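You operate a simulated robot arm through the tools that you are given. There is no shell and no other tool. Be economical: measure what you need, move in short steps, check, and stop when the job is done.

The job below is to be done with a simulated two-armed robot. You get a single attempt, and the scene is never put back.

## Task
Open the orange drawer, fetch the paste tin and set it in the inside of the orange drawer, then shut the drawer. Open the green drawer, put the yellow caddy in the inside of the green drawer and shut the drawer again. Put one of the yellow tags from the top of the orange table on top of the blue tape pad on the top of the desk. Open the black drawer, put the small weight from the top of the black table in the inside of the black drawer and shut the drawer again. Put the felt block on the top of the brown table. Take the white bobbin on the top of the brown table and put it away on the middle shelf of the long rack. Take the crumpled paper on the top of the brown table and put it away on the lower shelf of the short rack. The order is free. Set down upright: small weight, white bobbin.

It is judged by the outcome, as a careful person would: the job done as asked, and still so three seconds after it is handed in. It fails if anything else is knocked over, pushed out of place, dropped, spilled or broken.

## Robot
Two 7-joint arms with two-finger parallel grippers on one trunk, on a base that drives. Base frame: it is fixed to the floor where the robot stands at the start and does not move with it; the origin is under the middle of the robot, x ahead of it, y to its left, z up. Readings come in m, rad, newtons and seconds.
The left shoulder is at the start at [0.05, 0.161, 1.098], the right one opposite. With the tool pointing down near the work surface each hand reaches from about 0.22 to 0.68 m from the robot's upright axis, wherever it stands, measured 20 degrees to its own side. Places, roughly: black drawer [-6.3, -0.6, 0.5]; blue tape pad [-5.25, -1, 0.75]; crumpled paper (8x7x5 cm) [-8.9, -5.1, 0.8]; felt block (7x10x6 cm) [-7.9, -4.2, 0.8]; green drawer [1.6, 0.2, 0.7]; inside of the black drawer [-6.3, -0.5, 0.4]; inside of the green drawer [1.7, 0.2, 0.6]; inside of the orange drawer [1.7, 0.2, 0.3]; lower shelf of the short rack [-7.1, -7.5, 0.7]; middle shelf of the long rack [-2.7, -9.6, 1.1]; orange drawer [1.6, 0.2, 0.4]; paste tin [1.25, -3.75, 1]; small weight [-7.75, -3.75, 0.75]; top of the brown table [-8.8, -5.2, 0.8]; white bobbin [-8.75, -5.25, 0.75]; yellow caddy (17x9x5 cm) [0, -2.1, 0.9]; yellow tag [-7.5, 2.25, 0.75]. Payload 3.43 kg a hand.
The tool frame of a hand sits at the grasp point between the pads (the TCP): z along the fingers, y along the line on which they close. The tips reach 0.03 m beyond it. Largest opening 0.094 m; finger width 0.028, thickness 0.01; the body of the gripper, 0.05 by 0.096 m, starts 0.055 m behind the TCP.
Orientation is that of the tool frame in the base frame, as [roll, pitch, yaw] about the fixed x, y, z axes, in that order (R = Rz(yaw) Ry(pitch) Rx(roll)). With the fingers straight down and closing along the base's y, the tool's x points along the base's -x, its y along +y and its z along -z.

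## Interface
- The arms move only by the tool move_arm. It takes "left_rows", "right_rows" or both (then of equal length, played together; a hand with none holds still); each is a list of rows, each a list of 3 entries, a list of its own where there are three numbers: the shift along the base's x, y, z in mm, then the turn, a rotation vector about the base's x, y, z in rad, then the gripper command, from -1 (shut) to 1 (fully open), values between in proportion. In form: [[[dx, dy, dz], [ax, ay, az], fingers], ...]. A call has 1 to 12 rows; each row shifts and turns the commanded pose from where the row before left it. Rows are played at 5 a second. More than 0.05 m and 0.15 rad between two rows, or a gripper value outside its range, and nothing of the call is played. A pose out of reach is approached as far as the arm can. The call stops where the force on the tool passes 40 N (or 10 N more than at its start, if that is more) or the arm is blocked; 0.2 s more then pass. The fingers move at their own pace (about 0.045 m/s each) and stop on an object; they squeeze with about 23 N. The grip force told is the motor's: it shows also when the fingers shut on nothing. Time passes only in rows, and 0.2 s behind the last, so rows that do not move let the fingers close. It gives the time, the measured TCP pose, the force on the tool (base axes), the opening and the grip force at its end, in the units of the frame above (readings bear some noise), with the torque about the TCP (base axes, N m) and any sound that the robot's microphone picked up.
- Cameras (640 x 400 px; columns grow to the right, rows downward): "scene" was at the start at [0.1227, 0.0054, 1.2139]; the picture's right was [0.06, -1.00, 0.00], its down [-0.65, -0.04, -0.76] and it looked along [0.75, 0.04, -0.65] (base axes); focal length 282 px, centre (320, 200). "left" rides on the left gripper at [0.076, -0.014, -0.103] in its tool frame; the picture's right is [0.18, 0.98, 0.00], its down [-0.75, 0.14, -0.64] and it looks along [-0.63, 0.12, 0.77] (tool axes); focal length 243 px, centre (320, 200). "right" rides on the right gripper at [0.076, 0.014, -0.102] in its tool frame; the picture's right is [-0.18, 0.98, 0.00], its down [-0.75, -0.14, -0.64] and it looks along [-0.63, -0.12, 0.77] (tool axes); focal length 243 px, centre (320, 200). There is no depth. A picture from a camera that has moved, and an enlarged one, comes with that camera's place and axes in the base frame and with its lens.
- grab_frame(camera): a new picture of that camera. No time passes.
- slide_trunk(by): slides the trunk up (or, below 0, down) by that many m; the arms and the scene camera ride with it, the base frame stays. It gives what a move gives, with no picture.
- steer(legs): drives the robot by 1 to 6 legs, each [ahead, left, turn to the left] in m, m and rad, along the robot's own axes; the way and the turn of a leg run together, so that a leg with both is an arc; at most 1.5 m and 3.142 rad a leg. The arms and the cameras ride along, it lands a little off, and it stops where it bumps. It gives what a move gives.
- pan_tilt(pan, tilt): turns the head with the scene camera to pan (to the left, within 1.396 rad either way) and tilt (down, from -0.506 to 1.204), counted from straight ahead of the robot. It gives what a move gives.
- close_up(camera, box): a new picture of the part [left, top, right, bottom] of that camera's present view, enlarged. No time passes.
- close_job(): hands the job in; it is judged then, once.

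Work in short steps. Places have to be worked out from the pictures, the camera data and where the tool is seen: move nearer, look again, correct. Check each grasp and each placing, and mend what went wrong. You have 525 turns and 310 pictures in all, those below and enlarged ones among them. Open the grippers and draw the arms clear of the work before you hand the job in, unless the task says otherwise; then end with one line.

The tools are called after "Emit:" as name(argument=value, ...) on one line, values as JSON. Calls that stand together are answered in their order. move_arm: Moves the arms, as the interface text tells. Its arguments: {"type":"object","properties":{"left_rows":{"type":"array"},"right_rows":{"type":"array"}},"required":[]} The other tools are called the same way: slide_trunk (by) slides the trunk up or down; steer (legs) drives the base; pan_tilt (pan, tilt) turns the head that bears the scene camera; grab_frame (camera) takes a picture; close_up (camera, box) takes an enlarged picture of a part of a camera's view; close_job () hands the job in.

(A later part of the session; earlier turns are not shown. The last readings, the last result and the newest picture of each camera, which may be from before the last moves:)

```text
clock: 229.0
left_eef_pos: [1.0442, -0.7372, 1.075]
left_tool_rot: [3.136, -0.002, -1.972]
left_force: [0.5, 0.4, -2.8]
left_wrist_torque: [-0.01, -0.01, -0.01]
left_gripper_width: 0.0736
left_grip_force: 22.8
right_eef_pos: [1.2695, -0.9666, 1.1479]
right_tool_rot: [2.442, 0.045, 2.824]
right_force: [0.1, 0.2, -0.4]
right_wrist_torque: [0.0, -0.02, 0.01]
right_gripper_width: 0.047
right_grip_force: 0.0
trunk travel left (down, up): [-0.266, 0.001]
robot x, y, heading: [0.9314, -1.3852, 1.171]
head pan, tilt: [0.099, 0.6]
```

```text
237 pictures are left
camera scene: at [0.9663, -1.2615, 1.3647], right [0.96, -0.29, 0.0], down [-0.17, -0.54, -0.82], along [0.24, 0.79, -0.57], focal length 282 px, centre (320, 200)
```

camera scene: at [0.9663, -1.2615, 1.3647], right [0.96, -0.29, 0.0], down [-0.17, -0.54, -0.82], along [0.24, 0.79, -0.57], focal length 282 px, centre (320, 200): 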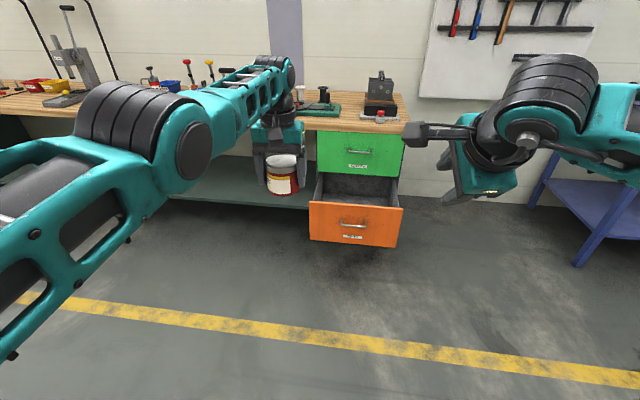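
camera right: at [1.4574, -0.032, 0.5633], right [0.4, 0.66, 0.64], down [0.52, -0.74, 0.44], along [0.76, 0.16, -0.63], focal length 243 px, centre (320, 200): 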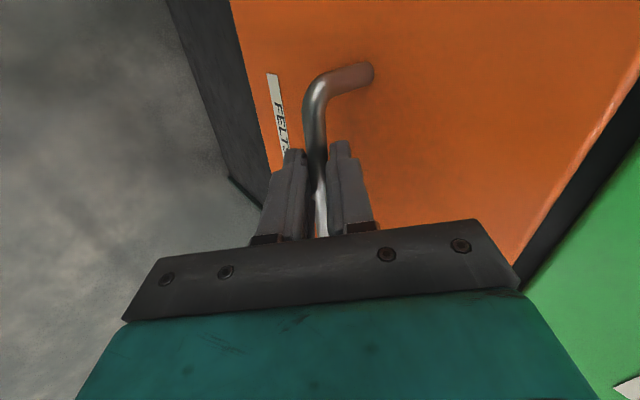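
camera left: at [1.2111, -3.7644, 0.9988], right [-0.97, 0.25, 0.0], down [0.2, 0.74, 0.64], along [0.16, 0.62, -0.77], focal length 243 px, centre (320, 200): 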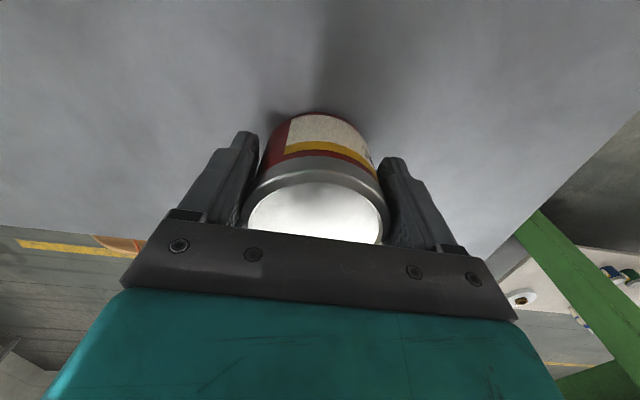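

Now I draw the left hand (with the tin) nearer to the body so that it can go steeply down into the drawer.

Emit:
move_arm(left_rows=[[[-14, -34, 10], [0, 0, 0], -1], [[-14, -34, 10], [0, 0, 0], -1], [[-14, -34, 10], [0, 0, 0], -1], [[-14, -34, 10], [0, 0, 0], -1], [[-10, -24, 0], [0, 0, 0], -1]])

Emit:
steer(legs=[[0, 0, -0.015], [0.55, -0.11, 0]])

Emit:
pan_tilt(pan=0.1, tilt=0.95)

Emit:
grab_frame(camera="scene")

```text
clock: 230.2
left_eef_pos: [1.0594, -0.7493, 1.1119]
left_tool_rot: [3.139, -0.003, -1.972]
left_force: [0.3, -1.0, -3.1]
left_wrist_torque: [-0.05, -0.01, 0.06]
left_gripper_width: 0.0737
left_grip_force: 23.4
left hand out of reach, approached as far as the arm can: row 1, 2, 3, 4, 5
right_eef_pos: [1.269, -0.9666, 1.1483]
right_tool_rot: [2.441, 0.043, 2.825]
right_force: [0.3, -0.6, -0.6]
right_wrist_torque: [-0.02, 0.0, 0.03]
right_gripper_width: 0.047
right_grip_force: 0.1
trunk travel left (down, up): [-0.266, 0.001]
robot x, y, heading: [0.9296, -1.381, 1.176]
head pan, tilt: [0.099, 0.6]
```

```text
clock: 233.8
left_eef_pos: [1.3959, -0.2923, 1.1124]
left_tool_rot: [3.138, -0.002, -1.994]
left_force: [0.1, 0.1, -1.9]
left_wrist_torque: [0.0, -0.01, 0.01]
left_gripper_width: 0.0736
left_grip_force: 23.2
right_eef_pos: [1.6011, -0.5136, 1.1485]
right_tool_rot: [2.444, 0.045, 2.801]
right_force: [-0.1, 0.2, -0.1]
right_wrist_torque: [-0.01, 0.0, 0.02]
right_gripper_width: 0.0471
right_grip_force: 0.0
trunk travel left (down, up): [-0.266, 0.001]
robot x, y, heading: [1.2503, -0.9233, 1.151]
head pan, tilt: [0.099, 0.6]
```

```text
clock: 234.6
left_eef_pos: [1.3949, -0.292, 1.1131]
left_tool_rot: [3.137, -0.002, -1.994]
left_force: [-0.1, -0.5, -3.1]
left_wrist_torque: [-0.06, 0.04, -0.01]
left_gripper_width: 0.0738
left_grip_force: 22.9
right_eef_pos: [1.6017, -0.5147, 1.1481]
right_tool_rot: [2.443, 0.043, 2.803]
right_force: [0.7, 0.4, -0.2]
right_wrist_torque: [0.01, 0.0, 0.01]
right_gripper_width: 0.0471
right_grip_force: 0.1
trunk travel left (down, up): [-0.266, 0.001]
robot x, y, heading: [1.2516, -0.9214, 1.154]
head pan, tilt: [0.099, 0.949]
```

```text
236 pictures are left
camera scene: at [1.2877, -0.8171, 1.3363], right [0.95, -0.31, 0.0], down [-0.25, -0.77, -0.58], along [0.18, 0.55, -0.81], focal length 282 px, centre (320, 200)
```

scene: 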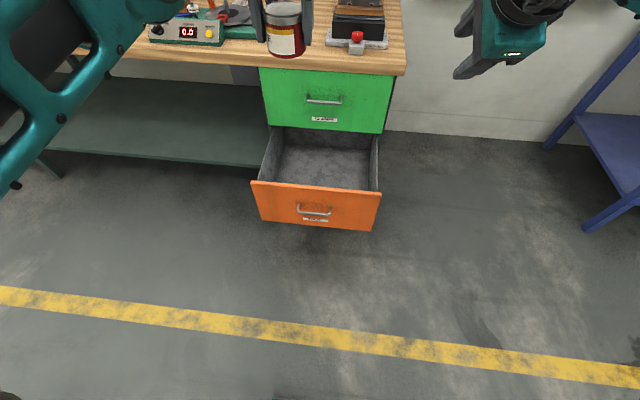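

The hand did not come nearer (joint limit). I try lowering it here first, then pulling back, to free the arm.

Emit:
move_arm(left_rows=[[[0, 0, -45], [0, 0, 0], -1], [[0, 0, -45], [0, 0, 0], -1], [[0, 0, -45], [0, 0, 0], -1], [[-12, -28, -20], [0, 0, 0], -1], [[-12, -28, -20], [0, 0, 0], -1], [[-12, -28, -20], [0, 0, 0], -1], [[-12, -28, -20], [0, 0, 0], -1]])

Emit:
grab_frame(camera="scene")

```text
clock: 236.2
left_eef_pos: [1.403, -0.3249, 0.875]
left_tool_rot: [3.136, -0.006, -1.993]
left_force: [-0.2, -0.2, -2.6]
left_wrist_torque: [-0.03, 0.03, -0.01]
left_gripper_width: 0.0735
left_grip_force: 23.2
left hand out of reach, approached as far as the arm can: row 4, 5, 6, 7
right_eef_pos: [1.6012, -0.5133, 1.1485]
right_tool_rot: [2.441, 0.043, 2.803]
right_force: [0.4, -0.4, 0.7]
right_wrist_torque: [0.01, 0.0, -0.01]
right_gripper_width: 0.0472
right_grip_force: 0.0
trunk travel left (down, up): [-0.266, 0.001]
robot x, y, heading: [1.2499, -0.9254, 1.157]
head pan, tilt: [0.099, 0.949]
```

```text
235 pictures are left
camera scene: at [1.2877, -0.817, 1.3363], right [0.95, -0.31, 0.0], down [-0.25, -0.77, -0.58], along [0.18, 0.55, -0.81], focal length 282 px, centre (320, 200)
```

scene: 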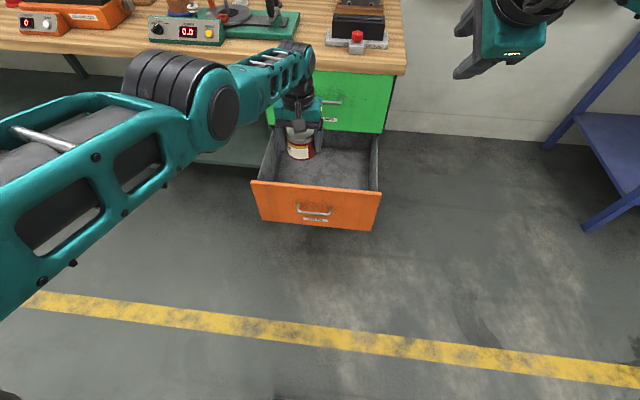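

Still stuck at a joint limit. Since the tin is round, I vary the hand's yaw while pulling back.

Emit:
move_arm(left_rows=[[[0, 0, 0], [0, 0, 0.12], -1], [[0, 0, 0], [0, 0, 0.12], -1], [[0, 0, 0], [0, 0, 0.12], -1], [[-12, -28, 0], [0, 0, 0], -1], [[-12, -28, 0], [0, 0, 0], -1], [[-12, -28, 0], [0, 0, 0], -1]])

```text
clock: 237.6
left_eef_pos: [1.417, -0.3471, 0.8488]
left_tool_rot: [3.136, -0.006, -1.633]
left_force: [-0.1, -0.2, -2.9]
left_wrist_torque: [-0.05, 0.0, 0.01]
left_gripper_width: 0.0736
left_grip_force: 23.3
left hand out of reach, approached as far as the arm can: row 4, 5, 6
right_eef_pos: [1.6012, -0.5133, 1.1486]
right_tool_rot: [2.441, 0.042, 2.804]
right_force: [0.3, -0.1, -0.2]
right_wrist_torque: [-0.01, 0.0, -0.03]
right_gripper_width: 0.0469
right_grip_force: 0.0
trunk travel left (down, up): [-0.266, 0.001]
robot x, y, heading: [1.2517, -0.9226, 1.153]
head pan, tilt: [0.099, 0.949]
```

I try moving the hand outwards to the left (toward its natural side), then pulling back.

Emit:
move_arm(left_rows=[[[-30, 13, 0], [0, 0, -0.1], -1], [[-30, 13, 0], [0, 0, -0.1], -1], [[-30, 13, 0], [0, 0, -0.1], -1], [[-20, 10, 0], [0, 0, 0], -1], [[-12, -28, 0], [0, 0, 0], -1], [[-12, -28, 0], [0, 0, 0], -1], [[-12, -28, 0], [0, 0, 0], -1], [[-12, -28, 0], [0, 0, 0], -1]])

```text
clock: 239.4
left_eef_pos: [1.3151, -0.3036, 0.7993]
left_tool_rot: [3.139, -0.004, -1.932]
left_force: [-0.3, 0.2, -3.0]
left_wrist_torque: [-0.03, 0.01, 0.02]
left_gripper_width: 0.0738
left_grip_force: 23.6
left hand out of reach, approached as far as the arm can: row 1, 2, 3, 5, 6, 7, 8
right_eef_pos: [1.6012, -0.5126, 1.1487]
right_tool_rot: [2.442, 0.044, 2.804]
right_force: [0.2, -0.1, -1.1]
right_wrist_torque: [0.01, -0.01, 0.01]
right_gripper_width: 0.0471
right_grip_force: 0.0
trunk travel left (down, up): [-0.266, 0.001]
robot x, y, heading: [1.2511, -0.923, 1.155]
head pan, tilt: [0.099, 0.949]
```

I retrace: raise to z≈1.2, pull back there (which worked before), then descend near the body.

Emit:
move_arm(left_rows=[[[4, 8, 45], [0, 0, 0], -1], [[4, 8, 45], [0, 0, 0], -1], [[4, 8, 45], [0, 0, 0], -1], [[4, 8, 45], [0, 0, 0], -1], [[0, 0, 45], [0, 0, 0], -1], [[0, 0, 45], [0, 0, 0], -1], [[0, 0, 45], [0, 0, 0], -1], [[0, 0, 45], [0, 0, 0], -1], [[0, 0, 45], [0, 0, 0], -1]])

Emit:
move_arm(left_rows=[[[-12, -28, 0], [0, 0, 0], -1], [[-12, -28, 0], [0, 0, 0], -1], [[-12, -28, 0], [0, 0, 0], -1], [[-12, -28, 0], [0, 0, 0], -1], [[-12, -28, 0], [0, 0, 0], -1], [[-12, -28, 0], [0, 0, 0], -1]])

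Emit:
grab_frame(camera="scene")

```text
clock: 241.4
left_eef_pos: [1.3304, -0.272, 1.1989]
left_tool_rot: [3.138, -0.003, -1.934]
left_force: [-0.3, -0.2, -2.7]
left_wrist_torque: [-0.04, 0.01, 0.03]
left_gripper_width: 0.0734
left_grip_force: 23.1
left hand out of reach, approached as far as the arm can: row 1, 2, 5, 8, 9
right_eef_pos: [1.6011, -0.5138, 1.1481]
right_tool_rot: [2.442, 0.042, 2.803]
right_force: [0.9, -0.3, 0.3]
right_wrist_torque: [-0.01, -0.02, 0.0]
right_gripper_width: 0.047
right_grip_force: 0.2
trunk travel left (down, up): [-0.266, 0.001]
robot x, y, heading: [1.2547, -0.9226, 1.154]
head pan, tilt: [0.099, 0.949]
```

```text
clock: 242.8
left_eef_pos: [1.3337, -0.2842, 1.2299]
left_tool_rot: [3.138, -0.004, -1.935]
left_force: [-0.3, -0.8, -2.5]
left_wrist_torque: [-0.04, 0.0, 0.0]
left_gripper_width: 0.0735
left_grip_force: 23.2
left hand out of reach, approached as far as the arm can: row 1, 2, 3, 4, 5, 6
right_eef_pos: [1.602, -0.5134, 1.1487]
right_tool_rot: [2.442, 0.044, 2.802]
right_force: [0.1, -0.1, -1.4]
right_wrist_torque: [0.0, -0.02, -0.03]
right_gripper_width: 0.0469
right_grip_force: 0.1
trunk travel left (down, up): [-0.266, 0.001]
robot x, y, heading: [1.2525, -0.9223, 1.154]
head pan, tilt: [0.099, 0.949]
```

```text
234 pictures are left
camera scene: at [1.2876, -0.8171, 1.3362], right [0.95, -0.31, 0.0], down [-0.25, -0.77, -0.58], along [0.18, 0.55, -0.81], focal length 282 px, centre (320, 200)
```

scene: 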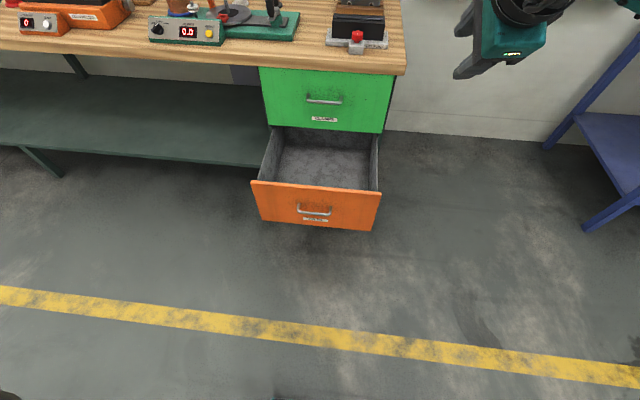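

The elbow seems to be bent the wrong way. I stretch the left arm fully forward over free space and pull it back, hoping the elbow flips back.

Emit:
move_arm(left_rows=[[[18, 41, -10], [0, 0, 0], -1], [[18, 41, -10], [0, 0, 0], -1], [[18, 41, -10], [0, 0, 0], -1], [[18, 41, -10], [0, 0, 0], -1], [[18, 41, -10], [0, 0, 0], -1], [[18, 41, -10], [0, 0, 0], -1]])

Emit:
move_arm(left_rows=[[[-18, -41, 0], [0, 0, 0], -1], [[-18, -41, 0], [0, 0, 0], -1], [[-18, -41, 0], [0, 0, 0], -1], [[-18, -41, 0], [0, 0, 0], -1], [[-18, -41, 0], [0, 0, 0], -1], [[-18, -41, 0], [0, 0, 0], -1], [[-18, -41, 0], [0, 0, 0], -1]])

```text
clock: 244.2
left_eef_pos: [1.3313, -0.2549, 1.1239]
left_tool_rot: [3.137, -0.002, -1.933]
left_force: [0.0, -0.9, -1.6]
left_wrist_torque: [-0.03, 0.01, -0.01]
left_gripper_width: 0.0733
left_grip_force: 23.0
left hand out of reach, approached as far as the arm can: row 1, 2, 3, 4, 5, 6
right_eef_pos: [1.6011, -0.5135, 1.1482]
right_tool_rot: [2.441, 0.043, 2.802]
right_force: [0.5, 0.1, -0.9]
right_wrist_torque: [0.03, -0.03, -0.01]
right_gripper_width: 0.047
right_grip_force: 0.0
trunk travel left (down, up): [-0.266, 0.001]
robot x, y, heading: [1.2503, -0.9272, 1.157]
head pan, tilt: [0.099, 0.949]
```

```text
clock: 245.8
left_eef_pos: [1.3412, -0.2695, 1.1611]
left_tool_rot: [3.138, -0.003, -1.934]
left_force: [0.0, -0.6, -2.8]
left_wrist_torque: [-0.06, 0.01, -0.02]
left_gripper_width: 0.0734
left_grip_force: 23.1
left hand out of reach, approached as far as the arm can: row 1, 2, 3, 4, 5, 6, 7
right_eef_pos: [1.6019, -0.5125, 1.1485]
right_tool_rot: [2.443, 0.045, 2.801]
right_force: [0.1, -0.2, -0.5]
right_wrist_torque: [0.01, 0.0, 0.0]
right_gripper_width: 0.0471
right_grip_force: 0.1
trunk travel left (down, up): [-0.266, 0.001]
robot x, y, heading: [1.2515, -0.9267, 1.154]
head pan, tilt: [0.099, 0.949]
```

The arm is at its stretched singular limit. I try many small inward steps so that the elbow can begin bending.

Emit:
move_arm(left_rows=[[[-4, -9, -2], [0, 0, 0], -1], [[-4, -9, -2], [0, 0, 0], -1], [[-4, -9, -2], [0, 0, 0], -1], [[-4, -9, -2], [0, 0, 0], -1], [[-4, -9, -2], [0, 0, 0], -1], [[-4, -9, -2], [0, 0, 0], -1], [[-4, -9, -2], [0, 0, 0], -1], [[-4, -9, -2], [0, 0, 0], -1], [[-4, -9, -2], [0, 0, 0], -1], [[-4, -9, -2], [0, 0, 0], -1], [[-4, -9, -2], [0, 0, 0], -1], [[-4, -9, -2], [0, 0, 0], -1]])

Emit:
pan_tilt(pan=0.6, tilt=0.5)

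Emit:
grab_frame(camera="scene")

```text
clock: 248.4
left_eef_pos: [1.3419, -0.269, 1.1597]
left_tool_rot: [3.137, -0.002, -1.935]
left_force: [0.0, -0.2, -2.7]
left_wrist_torque: [-0.03, -0.02, -0.01]
left_gripper_width: 0.0736
left_grip_force: 22.8
left hand out of reach, approached as far as the arm can: row 1, 2, 3, 4, 5, 6, 7, 8, 9, 10, 11, 12
right_eef_pos: [1.6011, -0.5126, 1.1483]
right_tool_rot: [2.442, 0.044, 2.804]
right_force: [-0.3, 0.7, -0.5]
right_wrist_torque: [0.05, 0.01, 0.01]
right_gripper_width: 0.0472
right_grip_force: 0.0
trunk travel left (down, up): [-0.266, 0.001]
robot x, y, heading: [1.2503, -0.9226, 1.156]
head pan, tilt: [0.099, 0.949]
```

```text
clock: 249.3
left_eef_pos: [1.3416, -0.2689, 1.1594]
left_tool_rot: [3.138, -0.004, -1.935]
left_force: [0.2, -0.1, -2.7]
left_wrist_torque: [-0.01, 0.0, -0.01]
left_gripper_width: 0.0735
left_grip_force: 22.8
right_eef_pos: [1.6018, -0.5144, 1.1489]
right_tool_rot: [2.441, 0.044, 2.803]
right_force: [0.0, 0.0, 0.7]
right_wrist_torque: [0.01, 0.03, -0.02]
right_gripper_width: 0.047
right_grip_force: 0.1
trunk travel left (down, up): [-0.266, 0.001]
robot x, y, heading: [1.2507, -0.9284, 1.15]
head pan, tilt: [0.6, 0.499]
```

```text
233 pictures are left
camera scene: at [1.2485, -0.7967, 1.3737], right [0.98, 0.18, 0.0], down [0.09, -0.47, -0.88], along [-0.16, 0.86, -0.48], focal length 282 px, centre (320, 200)
```

scene: 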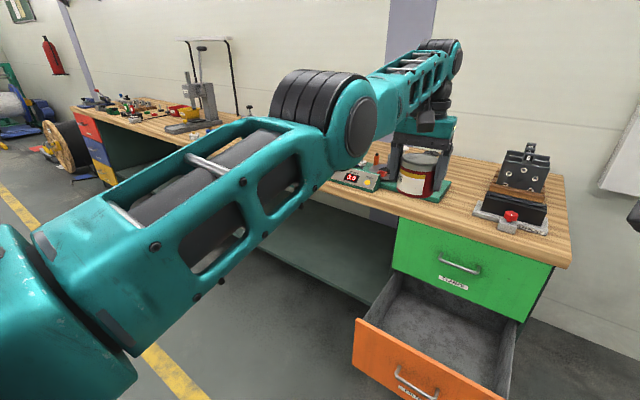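

The arm is straight, but tangential motion still works, so I can use it: lowering along that arc brings the hand nearer by itself. I lower the trunk, then the hand in front of the drawer to z≈0.68.

Emit:
slide_trunk(by=-0.2)

Emit:
move_arm(left_rows=[[[0, 0, -45], [0, 0, 0], -1], [[0, 0, -45], [0, 0, 0], -1], [[0, 0, -45], [0, 0, 0], -1], [[-2, -5, -45], [0, 0, 0], -1], [[-2, -5, -45], [0, 0, 0], -1], [[-2, -6, -45], [0, 0, 0], -1]])

Emit:
pan_tilt(pan=0.1, tilt=0.95)

Emit:
grab_frame(camera="scene")

```text
clock: 251.5
left_eef_pos: [1.3423, -0.2689, 0.9608]
left_tool_rot: [3.137, -0.003, -1.934]
left_force: [-0.3, -0.2, -2.4]
left_wrist_torque: [-0.02, 0.05, -0.03]
left_gripper_width: 0.0735
left_grip_force: 22.7
right_eef_pos: [1.6014, -0.5127, 0.9501]
right_tool_rot: [2.441, 0.042, 2.803]
right_force: [0.0, 1.2, -0.3]
right_wrist_torque: [0.01, 0.04, 0.03]
right_gripper_width: 0.047
right_grip_force: 0.0
trunk travel left (down, up): [-0.066, 0.201]
robot x, y, heading: [1.2504, -0.9238, 1.153]
head pan, tilt: [0.6, 0.499]
```

```text
clock: 252.9
left_eef_pos: [1.3397, -0.2786, 0.6916]
left_tool_rot: [3.14, -0.004, -1.932]
left_force: [0.3, 0.6, -1.7]
left_wrist_torque: [-0.01, 0.06, -0.01]
left_gripper_width: 0.0736
left_grip_force: 22.7
left hand out of reach, approached as far as the arm can: row 1, 2
right_eef_pos: [1.6009, -0.5131, 0.9495]
right_tool_rot: [2.442, 0.043, 2.803]
right_force: [-1.2, 1.1, 0.7]
right_wrist_torque: [0.03, -0.04, -0.01]
right_gripper_width: 0.0468
right_grip_force: 0.0
trunk travel left (down, up): [-0.066, 0.201]
robot x, y, heading: [1.2491, -0.9256, 1.153]
head pan, tilt: [0.6, 0.499]
```

```text
clock: 253.8
left_eef_pos: [1.3385, -0.2795, 0.6914]
left_tool_rot: [3.138, -0.003, -1.934]
left_force: [-0.8, -0.7, -3.8]
left_wrist_torque: [-0.04, 0.02, -0.03]
left_gripper_width: 0.0737
left_grip_force: 23.1
right_eef_pos: [1.601, -0.5136, 0.9491]
right_tool_rot: [2.441, 0.043, 2.802]
right_force: [0.0, -0.3, 0.2]
right_wrist_torque: [0.03, -0.01, 0.01]
right_gripper_width: 0.047
right_grip_force: 0.0
trunk travel left (down, up): [-0.066, 0.201]
robot x, y, heading: [1.2502, -0.9285, 1.155]
head pan, tilt: [0.099, 0.949]
```

```text
232 pictures are left
camera scene: at [1.2876, -0.8171, 1.1363], right [0.95, -0.31, 0.0], down [-0.25, -0.77, -0.58], along [0.18, 0.55, -0.81], focal length 282 px, centre (320, 200)
```

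scene: 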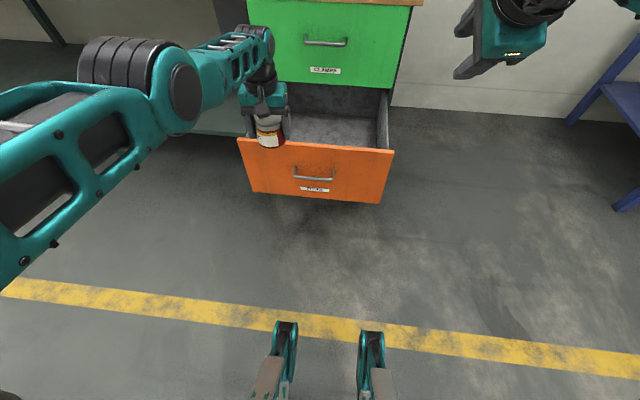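

Tin is at z 0.69, drawer rim about 0.575. I drive ahead 0.33 m so that the tin is over the drawer.

Emit:
steer(legs=[[0.32, 0, 0]])

Emit:
grab_frame(camera="scene")

Emit:
grab_frame(camera="left")

```text
clock: 255.9
left_eef_pos: [1.4684, 0.0127, 0.6902]
left_tool_rot: [3.139, -0.003, -1.933]
left_force: [-0.3, 0.5, -2.5]
left_wrist_torque: [-0.06, 0.04, -0.02]
left_gripper_width: 0.0736
left_grip_force: 23.6
right_eef_pos: [1.7297, -0.2216, 0.9477]
right_tool_rot: [2.442, 0.043, 2.805]
right_force: [-0.2, 0.2, 0.7]
right_wrist_torque: [0.02, -0.02, 0.02]
right_gripper_width: 0.0468
right_grip_force: 0.0
trunk travel left (down, up): [-0.066, 0.201]
robot x, y, heading: [1.3782, -0.6304, 1.157]
head pan, tilt: [0.099, 0.949]
```

```text
231 pictures are left
camera scene: at [1.4166, -0.5257, 1.1362], right [0.95, -0.31, 0.0], down [-0.25, -0.77, -0.58], along [0.18, 0.55, -0.81], focal length 282 px, centre (320, 200)
```

scene: 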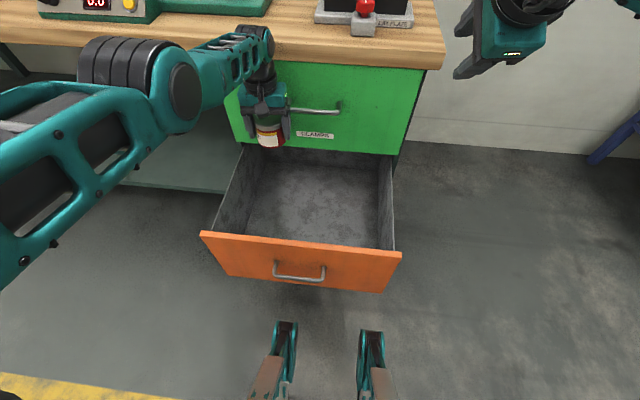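

```text
230 pictures are left
camera left: at [1.4547, -0.0635, 0.7935], right [-0.98, 0.17, 0.0], down [0.14, 0.76, 0.64], along [0.11, 0.63, -0.77], focal length 243 px, centre (320, 200)
```

left: 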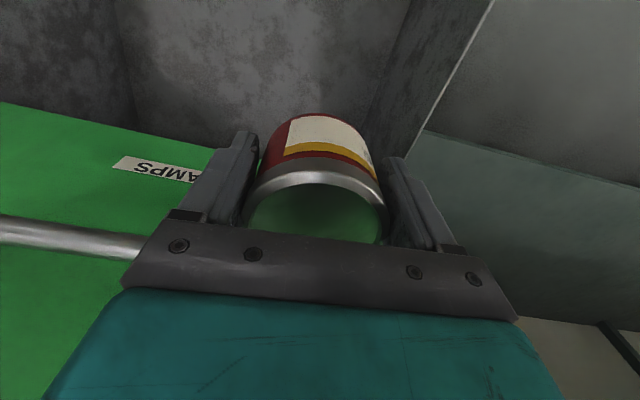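

The gripper body is almost beside the green handle; I back off 5 cm and lower the hand 10 cm.

Emit:
steer(legs=[[-0.045, 0, 0]])

Emit:
move_arm(left_rows=[[[-4, -10, -40], [0, 0, 0], -1], [[-5, -12, -40], [0, 0, 0], -1], [[-6, -14, -40], [0, 0, 0], -1]])

Emit:
grab_frame(camera="scene")

```text
clock: 256.9
left_eef_pos: [1.4489, -0.0286, 0.6916]
left_tool_rot: [3.139, -0.003, -1.932]
left_force: [0.7, 0.1, -2.4]
left_wrist_torque: [-0.03, 0.02, -0.02]
left_gripper_width: 0.0736
left_grip_force: 23.3
right_eef_pos: [1.7119, -0.2634, 0.9501]
right_tool_rot: [2.442, 0.044, 2.805]
right_force: [0.2, 0.0, 0.3]
right_wrist_torque: [0.02, 0.0, 0.0]
right_gripper_width: 0.0473
right_grip_force: 0.2
trunk travel left (down, up): [-0.066, 0.201]
robot x, y, heading: [1.358, -0.6705, 1.152]
head pan, tilt: [0.099, 0.949]
```

```text
clock: 257.6
left_eef_pos: [1.4315, -0.0705, 0.5733]
left_tool_rot: [3.137, -0.004, -1.933]
left_force: [0.8, 0.0, -2.7]
left_wrist_torque: [-0.03, 0.02, 0.0]
left_gripper_width: 0.0737
left_grip_force: 23.3
left hand out of reach, approached as far as the arm can: row 2, 3
right_eef_pos: [1.7105, -0.2626, 0.9482]
right_tool_rot: [2.442, 0.044, 2.804]
right_force: [0.2, -0.4, 0.6]
right_wrist_torque: [0.02, -0.03, 0.01]
right_gripper_width: 0.047
right_grip_force: 0.1
trunk travel left (down, up): [-0.066, 0.201]
robot x, y, heading: [1.3623, -0.6766, 1.163]
head pan, tilt: [0.099, 0.949]
```

```text
229 pictures are left
camera scene: at [1.3982, -0.5669, 1.1363], right [0.95, -0.31, 0.0], down [-0.25, -0.77, -0.58], along [0.18, 0.55, -0.81], focal length 282 px, centre (320, 200)
```

scene: 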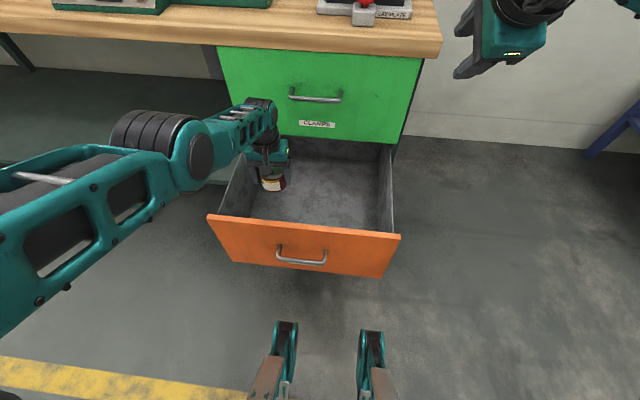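

I shift right 7 cm toward the drawer's middle for forearm clearance, then lower further.

Emit:
steer(legs=[[0.02, -0.07, 0]])

Emit:
move_arm(left_rows=[[[-8, -18, -40], [0, 0, 0], -1], [[-8, -20, -35], [0, 0, 0], -1]])

Emit:
grab_frame(camera="scene")

```text
clock: 258.7
left_eef_pos: [1.5027, -0.0797, 0.573]
left_tool_rot: [3.138, -0.005, -1.932]
left_force: [0.2, 0.0, -2.9]
left_wrist_torque: [-0.06, 0.04, 0.01]
left_gripper_width: 0.0738
left_grip_force: 23.3
right_eef_pos: [1.7836, -0.2719, 0.9495]
right_tool_rot: [2.441, 0.045, 2.805]
right_force: [0.3, -0.8, -0.5]
right_wrist_torque: [0.03, -0.03, -0.02]
right_gripper_width: 0.0469
right_grip_force: 0.0
trunk travel left (down, up): [-0.066, 0.201]
robot x, y, heading: [1.4326, -0.6864, 1.153]
head pan, tilt: [0.099, 0.949]
```

```text
clock: 259.3
left_eef_pos: [1.4853, -0.1205, 0.5007]
left_tool_rot: [3.139, -0.005, -1.931]
left_force: [0.6, 0.0, -2.2]
left_wrist_torque: [-0.03, 0.05, 0.02]
left_gripper_width: 0.0736
left_grip_force: 22.4
left hand out of reach, approached as far as the arm can: row 2
right_eef_pos: [1.7828, -0.2731, 0.9491]
right_tool_rot: [2.442, 0.044, 2.804]
right_force: [-0.3, -0.4, 0.9]
right_wrist_torque: [0.01, 0.0, -0.01]
right_gripper_width: 0.0472
right_grip_force: 0.1
trunk travel left (down, up): [-0.066, 0.201]
robot x, y, heading: [1.4331, -0.6838, 1.157]
head pan, tilt: [0.099, 0.949]
```

```text
228 pictures are left
camera scene: at [1.4698, -0.5764, 1.1363], right [0.95, -0.31, 0.0], down [-0.25, -0.77, -0.58], along [0.18, 0.55, -0.81], focal length 282 px, centre (320, 200)
```

scene: 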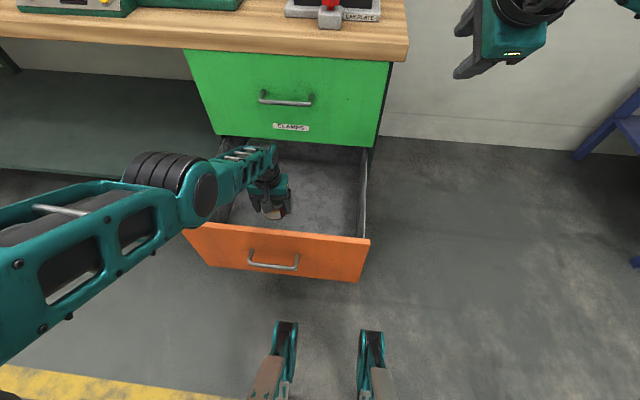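

Elbow is well above the rim. I drive 5 cm ahead and continue lowering.

Emit:
steer(legs=[[0.05, 0, 0]])

Emit:
move_arm(left_rows=[[[-8, -18, -25], [0, 0, 0], -1], [[-8, -20, -25], [0, 0, 0], -1], [[-8, -20, -25], [0, 0, 0], -1]])

Emit:
grab_frame(camera="left")

Emit:
grab_frame(camera="scene")

```text
clock: 260.2
left_eef_pos: [1.5048, -0.076, 0.5007]
left_tool_rot: [3.137, -0.004, -1.933]
left_force: [0.1, -0.1, -3.3]
left_wrist_torque: [-0.02, 0.03, 0.01]
left_gripper_width: 0.0736
left_grip_force: 23.0
right_eef_pos: [1.8041, -0.2269, 0.9481]
right_tool_rot: [2.442, 0.043, 2.804]
right_force: [0.4, -0.5, 0.0]
right_wrist_torque: [0.04, -0.03, -0.02]
right_gripper_width: 0.0468
right_grip_force: 0.1
trunk travel left (down, up): [-0.066, 0.201]
robot x, y, heading: [1.4536, -0.6348, 1.153]
head pan, tilt: [0.099, 0.949]
```

```text
clock: 261.0
left_eef_pos: [1.4829, -0.1343, 0.4279]
left_tool_rot: [3.139, -0.001, -1.934]
left_force: [0.8, 2.3, 0.0]
left_wrist_torque: [-0.52, 0.1, -0.02]
left_gripper_width: 0.0737
left_grip_force: 23.0
right_eef_pos: [1.8028, -0.2278, 0.9485]
right_tool_rot: [2.44, 0.044, 2.805]
right_force: [0.3, -0.9, -0.9]
right_wrist_torque: [0.03, -0.01, 0.03]
right_gripper_width: 0.047
right_grip_force: 0.0
trunk travel left (down, up): [-0.066, 0.201]
robot x, y, heading: [1.4513, -0.6378, 1.155]
head pan, tilt: [0.099, 0.949]
```

```text
227 pictures are left
camera left: at [1.4691, -0.2099, 0.5292], right [-0.98, 0.17, 0.0], down [0.14, 0.76, 0.64], along [0.11, 0.63, -0.77], focal length 243 px, centre (320, 200)
```

left: 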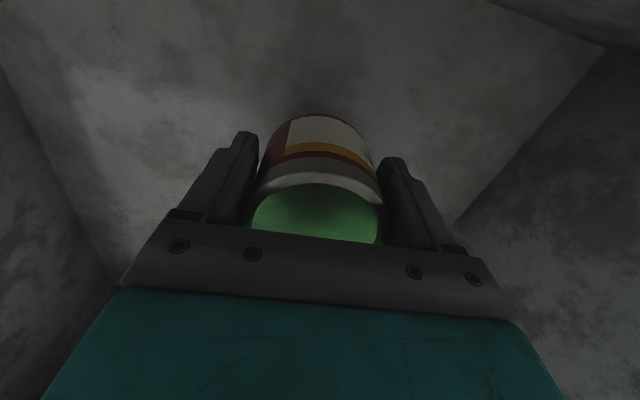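

```text
226 pictures are left
camera scene: at [1.49, -0.531, 1.1364], right [0.95, -0.31, 0.0], down [-0.25, -0.77, -0.58], along [0.18, 0.55, -0.81], focal length 282 px, centre (320, 200)
```

scene: 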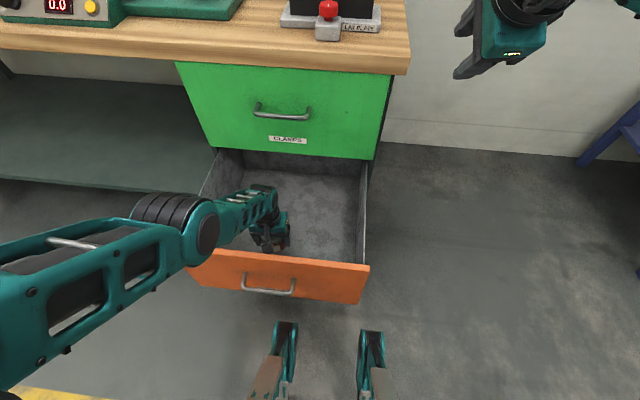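

The wrist camera housing is close to the front panel; I move the base 6 cm ahead and check the forces.

Emit:
steer(legs=[[0.06, 0, 0]])

Emit:
grab_frame(camera="left")

Emit:
grab_frame(camera="scene")

```text
clock: 262.0
left_eef_pos: [1.5061, -0.0789, 0.4274]
left_tool_rot: [3.138, -0.003, -1.932]
left_force: [1.8, 3.7, 3.7]
left_wrist_torque: [-0.95, 0.3, 0.09]
left_gripper_width: 0.0733
left_grip_force: 23.4
right_eef_pos: [1.8289, -0.172, 0.9497]
right_tool_rot: [2.441, 0.044, 2.804]
right_force: [0.8, -0.3, 0.8]
right_wrist_torque: [0.0, 0.01, 0.0]
right_gripper_width: 0.047
right_grip_force: 0.1
trunk travel left (down, up): [-0.066, 0.201]
robot x, y, heading: [1.4745, -0.5852, 1.159]
head pan, tilt: [0.099, 0.949]
```

```text
225 pictures are left
camera left: at [1.4928, -0.1555, 0.5296], right [-0.98, 0.17, 0.0], down [0.14, 0.76, 0.64], along [0.11, 0.63, -0.77], focal length 243 px, centre (320, 200)
```

left: 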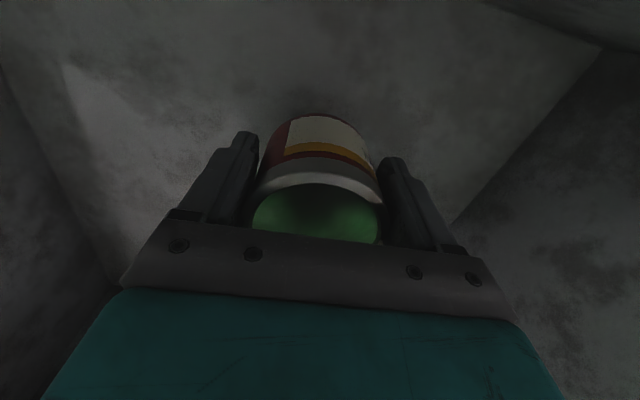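

```text
224 pictures are left
camera scene: at [1.5139, -0.4769, 1.1364], right [0.95, -0.31, 0.0], down [-0.25, -0.77, -0.58], along [0.18, 0.55, -0.81], focal length 282 px, centre (320, 200)
```

scene: 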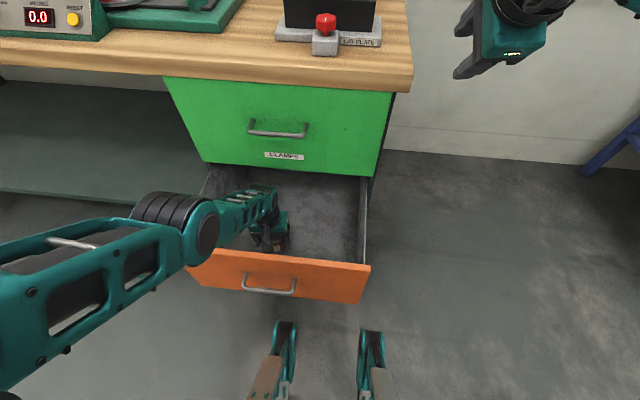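

The torque shows the wrist camera touching the front panel, and the base front touching the handle. I raise 6 cm, back off 3 cm... and yaw the hand 1.26 rad so the camera points sideways (the tin is round).

Emit:
slide_trunk(by=0.07)

Emit:
move_arm(left_rows=[[[0, 0, 0], [0, 0, 0.14], -1], [[0, 0, 0], [0, 0, 0.14], -1], [[0, 0, 0], [0, 0, 0.14], -1], [[0, 0, 0], [0, 0, 0.14], -1], [[0, 0, 0], [0, 0, 0.14], -1], [[0, 0, 0], [0, 0, 0.14], -1], [[0, 0, 0], [0, 0, 0.14], -1], [[0, 0, 0], [0, 0, 0.14], -1], [[0, 0, 0], [0, 0, 0.14], -1], [[0, 0, 0], [0, 0, 0.14], -1]])

Emit:
grab_frame(camera="scene")

Emit:
grab_frame(camera="left")

```text
clock: 263.1
left_eef_pos: [1.5055, -0.0802, 0.4975]
left_tool_rot: [3.138, -0.005, -1.932]
left_force: [0.4, 0.2, -3.0]
left_wrist_torque: [-0.01, 0.0, -0.01]
left_gripper_width: 0.0735
left_grip_force: 22.5
right_eef_pos: [1.8265, -0.1721, 1.0185]
right_tool_rot: [2.443, 0.043, 2.805]
right_force: [0.2, 0.5, -0.3]
right_wrist_torque: [-0.05, 0.0, 0.0]
right_gripper_width: 0.0472
right_grip_force: 0.0
trunk travel left (down, up): [-0.136, 0.131]
robot x, y, heading: [1.4786, -0.584, 1.156]
head pan, tilt: [0.099, 0.949]
```

```text
clock: 265.2
left_eef_pos: [1.5047, -0.08, 0.4968]
left_tool_rot: [3.138, -0.003, -0.53]
left_force: [0.2, 0.4, -3.4]
left_wrist_torque: [-0.03, -0.07, -0.06]
left_gripper_width: 0.0735
left_grip_force: 23.2
right_eef_pos: [1.8279, -0.1729, 1.0177]
right_tool_rot: [2.441, 0.043, 2.807]
right_force: [0.1, 0.7, 0.4]
right_wrist_torque: [0.02, 0.0, 0.02]
right_gripper_width: 0.0472
right_grip_force: 0.0
trunk travel left (down, up): [-0.136, 0.131]
robot x, y, heading: [1.4746, -0.5831, 1.15]
head pan, tilt: [0.099, 0.949]
```

```text
223 pictures are left
camera scene: at [1.5138, -0.4767, 1.2063], right [0.95, -0.31, 0.0], down [-0.25, -0.77, -0.58], along [0.18, 0.55, -0.81], focal length 282 px, centre (320, 200)
```

scene: 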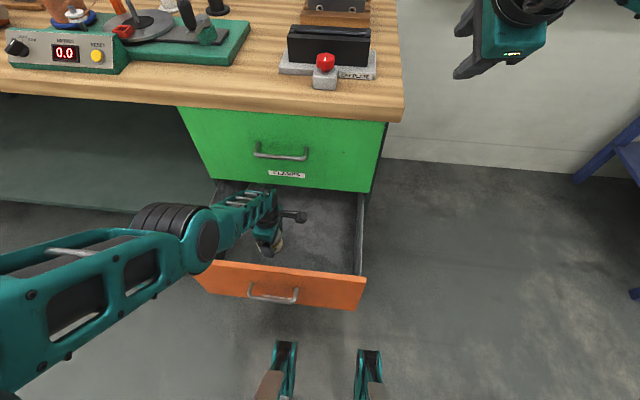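

```text
222 pictures are left
camera left: at [1.5789, -0.1049, 0.5995], right [-0.34, -0.94, 0.0], down [-0.72, 0.26, 0.64], along [-0.6, 0.21, -0.77], focal length 243 px, centre (320, 200)
```

left: 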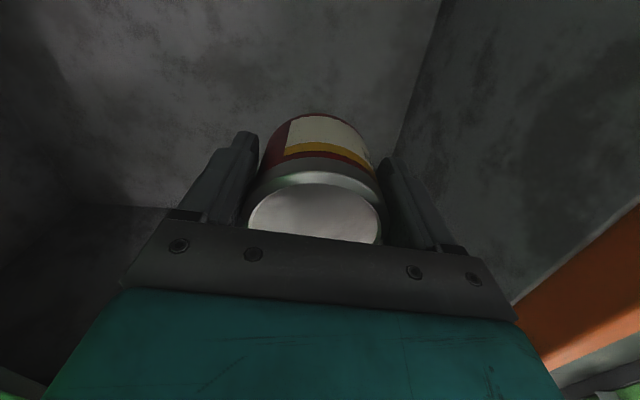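

Camera is now at the side, clear of the panel. I lower by the trunk.

Emit:
slide_trunk(by=-0.08)

Emit:
slide_trunk(by=-0.03)

Emit:
grab_frame(camera="left")

Emit:
grab_frame(camera="scene")

```text
clock: 266.4
left_eef_pos: [1.5058, -0.0801, 0.4165]
left_tool_rot: [3.137, -0.004, -0.533]
left_force: [-0.9, -0.1, -2.8]
left_wrist_torque: [-0.01, 0.0, 0.0]
left_gripper_width: 0.0737
left_grip_force: 22.6
right_eef_pos: [1.8269, -0.1743, 0.939]
right_tool_rot: [2.442, 0.044, 2.805]
right_force: [0.7, -0.1, -0.1]
right_wrist_torque: [-0.01, -0.01, -0.02]
right_gripper_width: 0.0467
right_grip_force: 0.0
trunk travel left (down, up): [-0.056, 0.211]
robot x, y, heading: [1.4734, -0.5867, 1.156]
head pan, tilt: [0.099, 0.949]
```

```text
clock: 267.2
left_eef_pos: [1.5058, -0.0802, 0.3877]
left_tool_rot: [3.138, -0.004, -0.534]
left_force: [0.9, 0.5, -2.3]
left_wrist_torque: [0.0, -0.04, -0.03]
left_gripper_width: 0.0736
left_grip_force: 22.9
right_eef_pos: [1.8267, -0.1733, 0.909]
right_tool_rot: [2.443, 0.043, 2.807]
right_force: [0.4, -0.8, 0.2]
right_wrist_torque: [0.01, 0.01, -0.01]
right_gripper_width: 0.0469
right_grip_force: 0.0
trunk travel left (down, up): [-0.026, 0.241]
robot x, y, heading: [1.4775, -0.582, 1.154]
head pan, tilt: [0.099, 0.949]
```

```text
221 pictures are left
camera left: at [1.5788, -0.1053, 0.4893], right [-0.34, -0.94, 0.0], down [-0.72, 0.26, 0.64], along [-0.6, 0.21, -0.77], focal length 243 px, centre (320, 200)
```

left: 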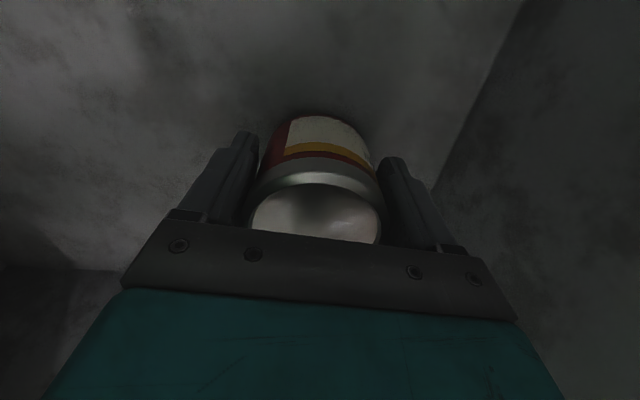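

```text
220 pictures are left
camera scene: at [1.5138, -0.4768, 1.0963], right [0.95, -0.31, 0.0], down [-0.25, -0.77, -0.58], along [0.18, 0.55, -0.81], focal length 282 px, centre (320, 200)
```

scene: 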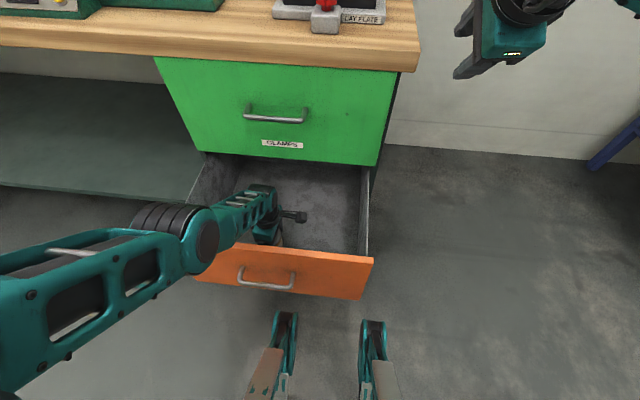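

Free so far. I use the last of the trunk travel in steps.

Emit:
slide_trunk(by=-0.012)

Emit:
slide_trunk(by=-0.012)

Emit:
move_arm(left_rows=[[[-2, -4, -8], [0, 0, 0], -1], [[0, 0, 0], [0, 0, 0], -1]])

```text
clock: 267.8
left_eef_pos: [1.5062, -0.0804, 0.3755]
left_tool_rot: [3.139, -0.004, -0.532]
left_force: [-0.1, -0.4, -2.9]
left_wrist_torque: [-0.01, -0.05, 0.01]
left_gripper_width: 0.0737
left_grip_force: 22.5
right_eef_pos: [1.8268, -0.1715, 0.8963]
right_tool_rot: [2.442, 0.044, 2.804]
right_force: [0.4, 0.5, -0.3]
right_wrist_torque: [-0.01, 0.01, 0.0]
right_gripper_width: 0.0472
right_grip_force: 0.1
trunk travel left (down, up): [-0.014, 0.253]
robot x, y, heading: [1.4756, -0.5847, 1.157]
head pan, tilt: [0.099, 0.949]
```

```text
clock: 268.4
left_eef_pos: [1.5077, -0.0782, 0.366]
left_tool_rot: [-3.138, -0.001, -0.532]
left_force: [0.9, 0.3, 20.8]
left_wrist_torque: [0.04, 0.28, -0.01]
left_gripper_width: 0.0737
left_grip_force: 22.5
right_eef_pos: [1.8268, -0.175, 0.886]
right_tool_rot: [2.441, 0.044, 2.805]
right_force: [0.0, -0.4, 0.4]
right_wrist_torque: [-0.03, 0.03, -0.02]
right_gripper_width: 0.047
right_grip_force: 0.1
trunk travel left (down, up): [-0.002, 0.265]
robot x, y, heading: [1.4731, -0.5834, 1.157]
head pan, tilt: [0.099, 0.949]
```

```text
clock: 269.0
left_eef_pos: [1.504, -0.0833, 0.3598]
left_tool_rot: [-3.137, -0.001, -0.533]
left_force: [3.7, 6.5, 19.2]
left_wrist_torque: [-0.1, 0.18, -0.03]
left_gripper_width: 0.0738
left_grip_force: 22.8
left hand out of reach, approached as far as the arm can: row 1
right_eef_pos: [1.8274, -0.1734, 0.8842]
right_tool_rot: [2.441, 0.043, 2.804]
right_force: [-0.4, 0.3, -0.2]
right_wrist_torque: [-0.01, 0.0, -0.03]
right_gripper_width: 0.0469
right_grip_force: 0.1
trunk travel left (down, up): [-0.002, 0.265]
robot x, y, heading: [1.4779, -0.589, 1.15]
head pan, tilt: [0.099, 0.949]
```

Tin touched down on the drawer floor (force +20 N). I release, raise by the trunk, and look.

Emit:
move_arm(left_rows=[[[0, 0, 0], [0, 0, 0], 1], [[0, 0, 0], [0, 0, 0], 1], [[0, 0, 0], [0, 0, 0], 1]])

Emit:
slide_trunk(by=0.2)

Emit:
grab_frame(camera="left")

```text
clock: 269.8
left_eef_pos: [1.5015, -0.0852, 0.3574]
left_tool_rot: [3.136, -0.003, -0.531]
left_force: [0.0, 0.4, 0.4]
left_wrist_torque: [-0.04, 0.01, -0.01]
left_gripper_width: 0.094
left_grip_force: 0.2
right_eef_pos: [1.8274, -0.1725, 0.8855]
right_tool_rot: [2.443, 0.045, 2.805]
right_force: [-0.3, -0.3, 0.0]
right_wrist_torque: [0.03, -0.01, 0.0]
right_gripper_width: 0.047
right_grip_force: 0.0
trunk travel left (down, up): [-0.002, 0.265]
robot x, y, heading: [1.4822, -0.5819, 1.151]
head pan, tilt: [0.099, 0.949]
```

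```text
clock: 271.9
left_eef_pos: [1.5037, -0.0855, 0.5568]
left_tool_rot: [3.137, -0.003, -0.532]
left_force: [-0.3, -0.7, -0.2]
left_wrist_torque: [0.01, 0.01, -0.03]
left_gripper_width: 0.0942
left_grip_force: 0.0
right_eef_pos: [1.8275, -0.1728, 1.0844]
right_tool_rot: [2.442, 0.043, 2.805]
right_force: [0.4, 0.0, -0.8]
right_wrist_torque: [-0.01, -0.01, 0.03]
right_gripper_width: 0.0471
right_grip_force: 0.1
trunk travel left (down, up): [-0.202, 0.065]
robot x, y, heading: [1.4788, -0.5816, 1.162]
head pan, tilt: [0.099, 0.949]
```

```text
219 pictures are left
camera left: at [1.5754, -0.1111, 0.6598], right [-0.34, -0.94, 0.0], down [-0.72, 0.26, 0.64], along [-0.6, 0.21, -0.77], focal length 243 px, centre (320, 200)
```

left: 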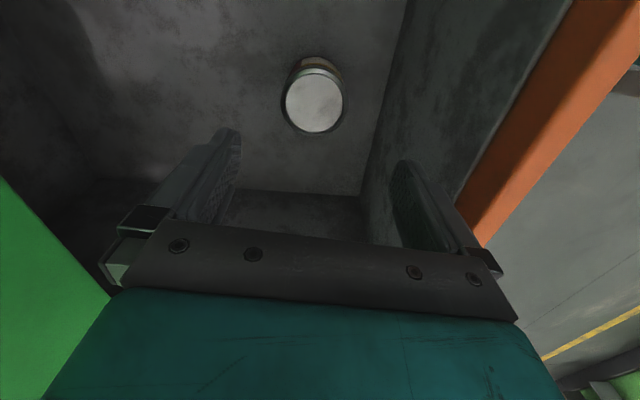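

Tin stands upright inside. I raise the left hand out of the drawer and drive back.

Emit:
slide_trunk(by=0.064)

Emit:
move_arm(left_rows=[[[0, 0, 45], [0, 0, 0], 1], [[0, 0, 45], [0, 0, 0], 1], [[0, 0, 45], [0, 0, 0], 1]])

Emit:
steer(legs=[[-0.45, 0.03, 0]])

Emit:
grab_frame(camera="scene")

```text
clock: 273.0
left_eef_pos: [1.5031, -0.0856, 0.6212]
left_tool_rot: [3.139, -0.004, -0.533]
left_force: [0.2, 0.3, -1.3]
left_wrist_torque: [-0.01, -0.02, -0.02]
left_gripper_width: 0.094
left_grip_force: 0.1
right_eef_pos: [1.827, -0.1719, 1.148]
right_tool_rot: [2.441, 0.043, 2.805]
right_force: [-0.3, -0.4, 0.2]
right_wrist_torque: [0.0, -0.01, 0.0]
right_gripper_width: 0.0471
right_grip_force: 0.0
trunk travel left (down, up): [-0.266, 0.001]
robot x, y, heading: [1.4756, -0.5825, 1.155]
head pan, tilt: [0.099, 0.949]
```

```text
clock: 273.8
left_eef_pos: [1.5026, -0.0853, 0.7568]
left_tool_rot: [3.136, -0.002, -0.532]
left_force: [1.1, 0.1, 0.4]
left_wrist_torque: [-0.03, -0.01, 0.01]
left_gripper_width: 0.0941
left_grip_force: 0.1
right_eef_pos: [1.8268, -0.1742, 1.1483]
right_tool_rot: [2.442, 0.043, 2.805]
right_force: [0.2, -1.2, 0.6]
right_wrist_torque: [-0.02, -0.04, -0.01]
right_gripper_width: 0.0469
right_grip_force: 0.0
trunk travel left (down, up): [-0.266, 0.001]
robot x, y, heading: [1.476, -0.5806, 1.158]
head pan, tilt: [0.099, 0.949]
```

```text
clock: 276.5
left_eef_pos: [1.2934, -0.4865, 0.7558]
left_tool_rot: [3.138, -0.004, -0.534]
left_force: [0.8, 0.3, 0.8]
left_wrist_torque: [-0.03, 0.03, 0.0]
left_gripper_width: 0.0939
left_grip_force: 0.1
right_eef_pos: [1.6153, -0.5759, 1.1475]
right_tool_rot: [2.442, 0.044, 2.803]
right_force: [-0.4, -0.3, -0.7]
right_wrist_torque: [0.0, -0.02, 0.04]
right_gripper_width: 0.0469
right_grip_force: 0.2
trunk travel left (down, up): [-0.266, 0.001]
robot x, y, heading: [1.2644, -0.9825, 1.153]
head pan, tilt: [0.099, 0.949]
```

```text
218 pictures are left
camera scene: at [1.3027, -0.8791, 1.3364], right [0.95, -0.31, 0.0], down [-0.25, -0.77, -0.58], along [0.18, 0.55, -0.81], focal length 282 px, centre (320, 200)
```

scene: 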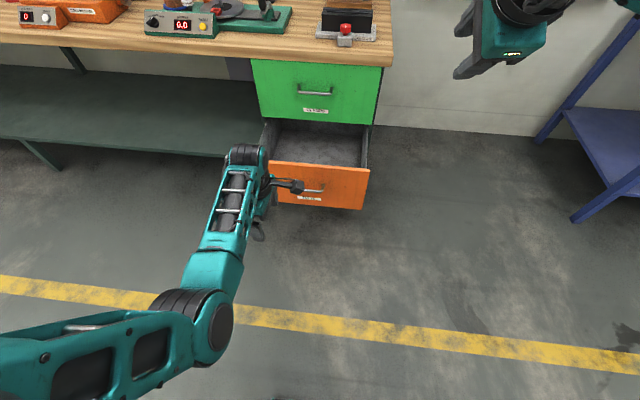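

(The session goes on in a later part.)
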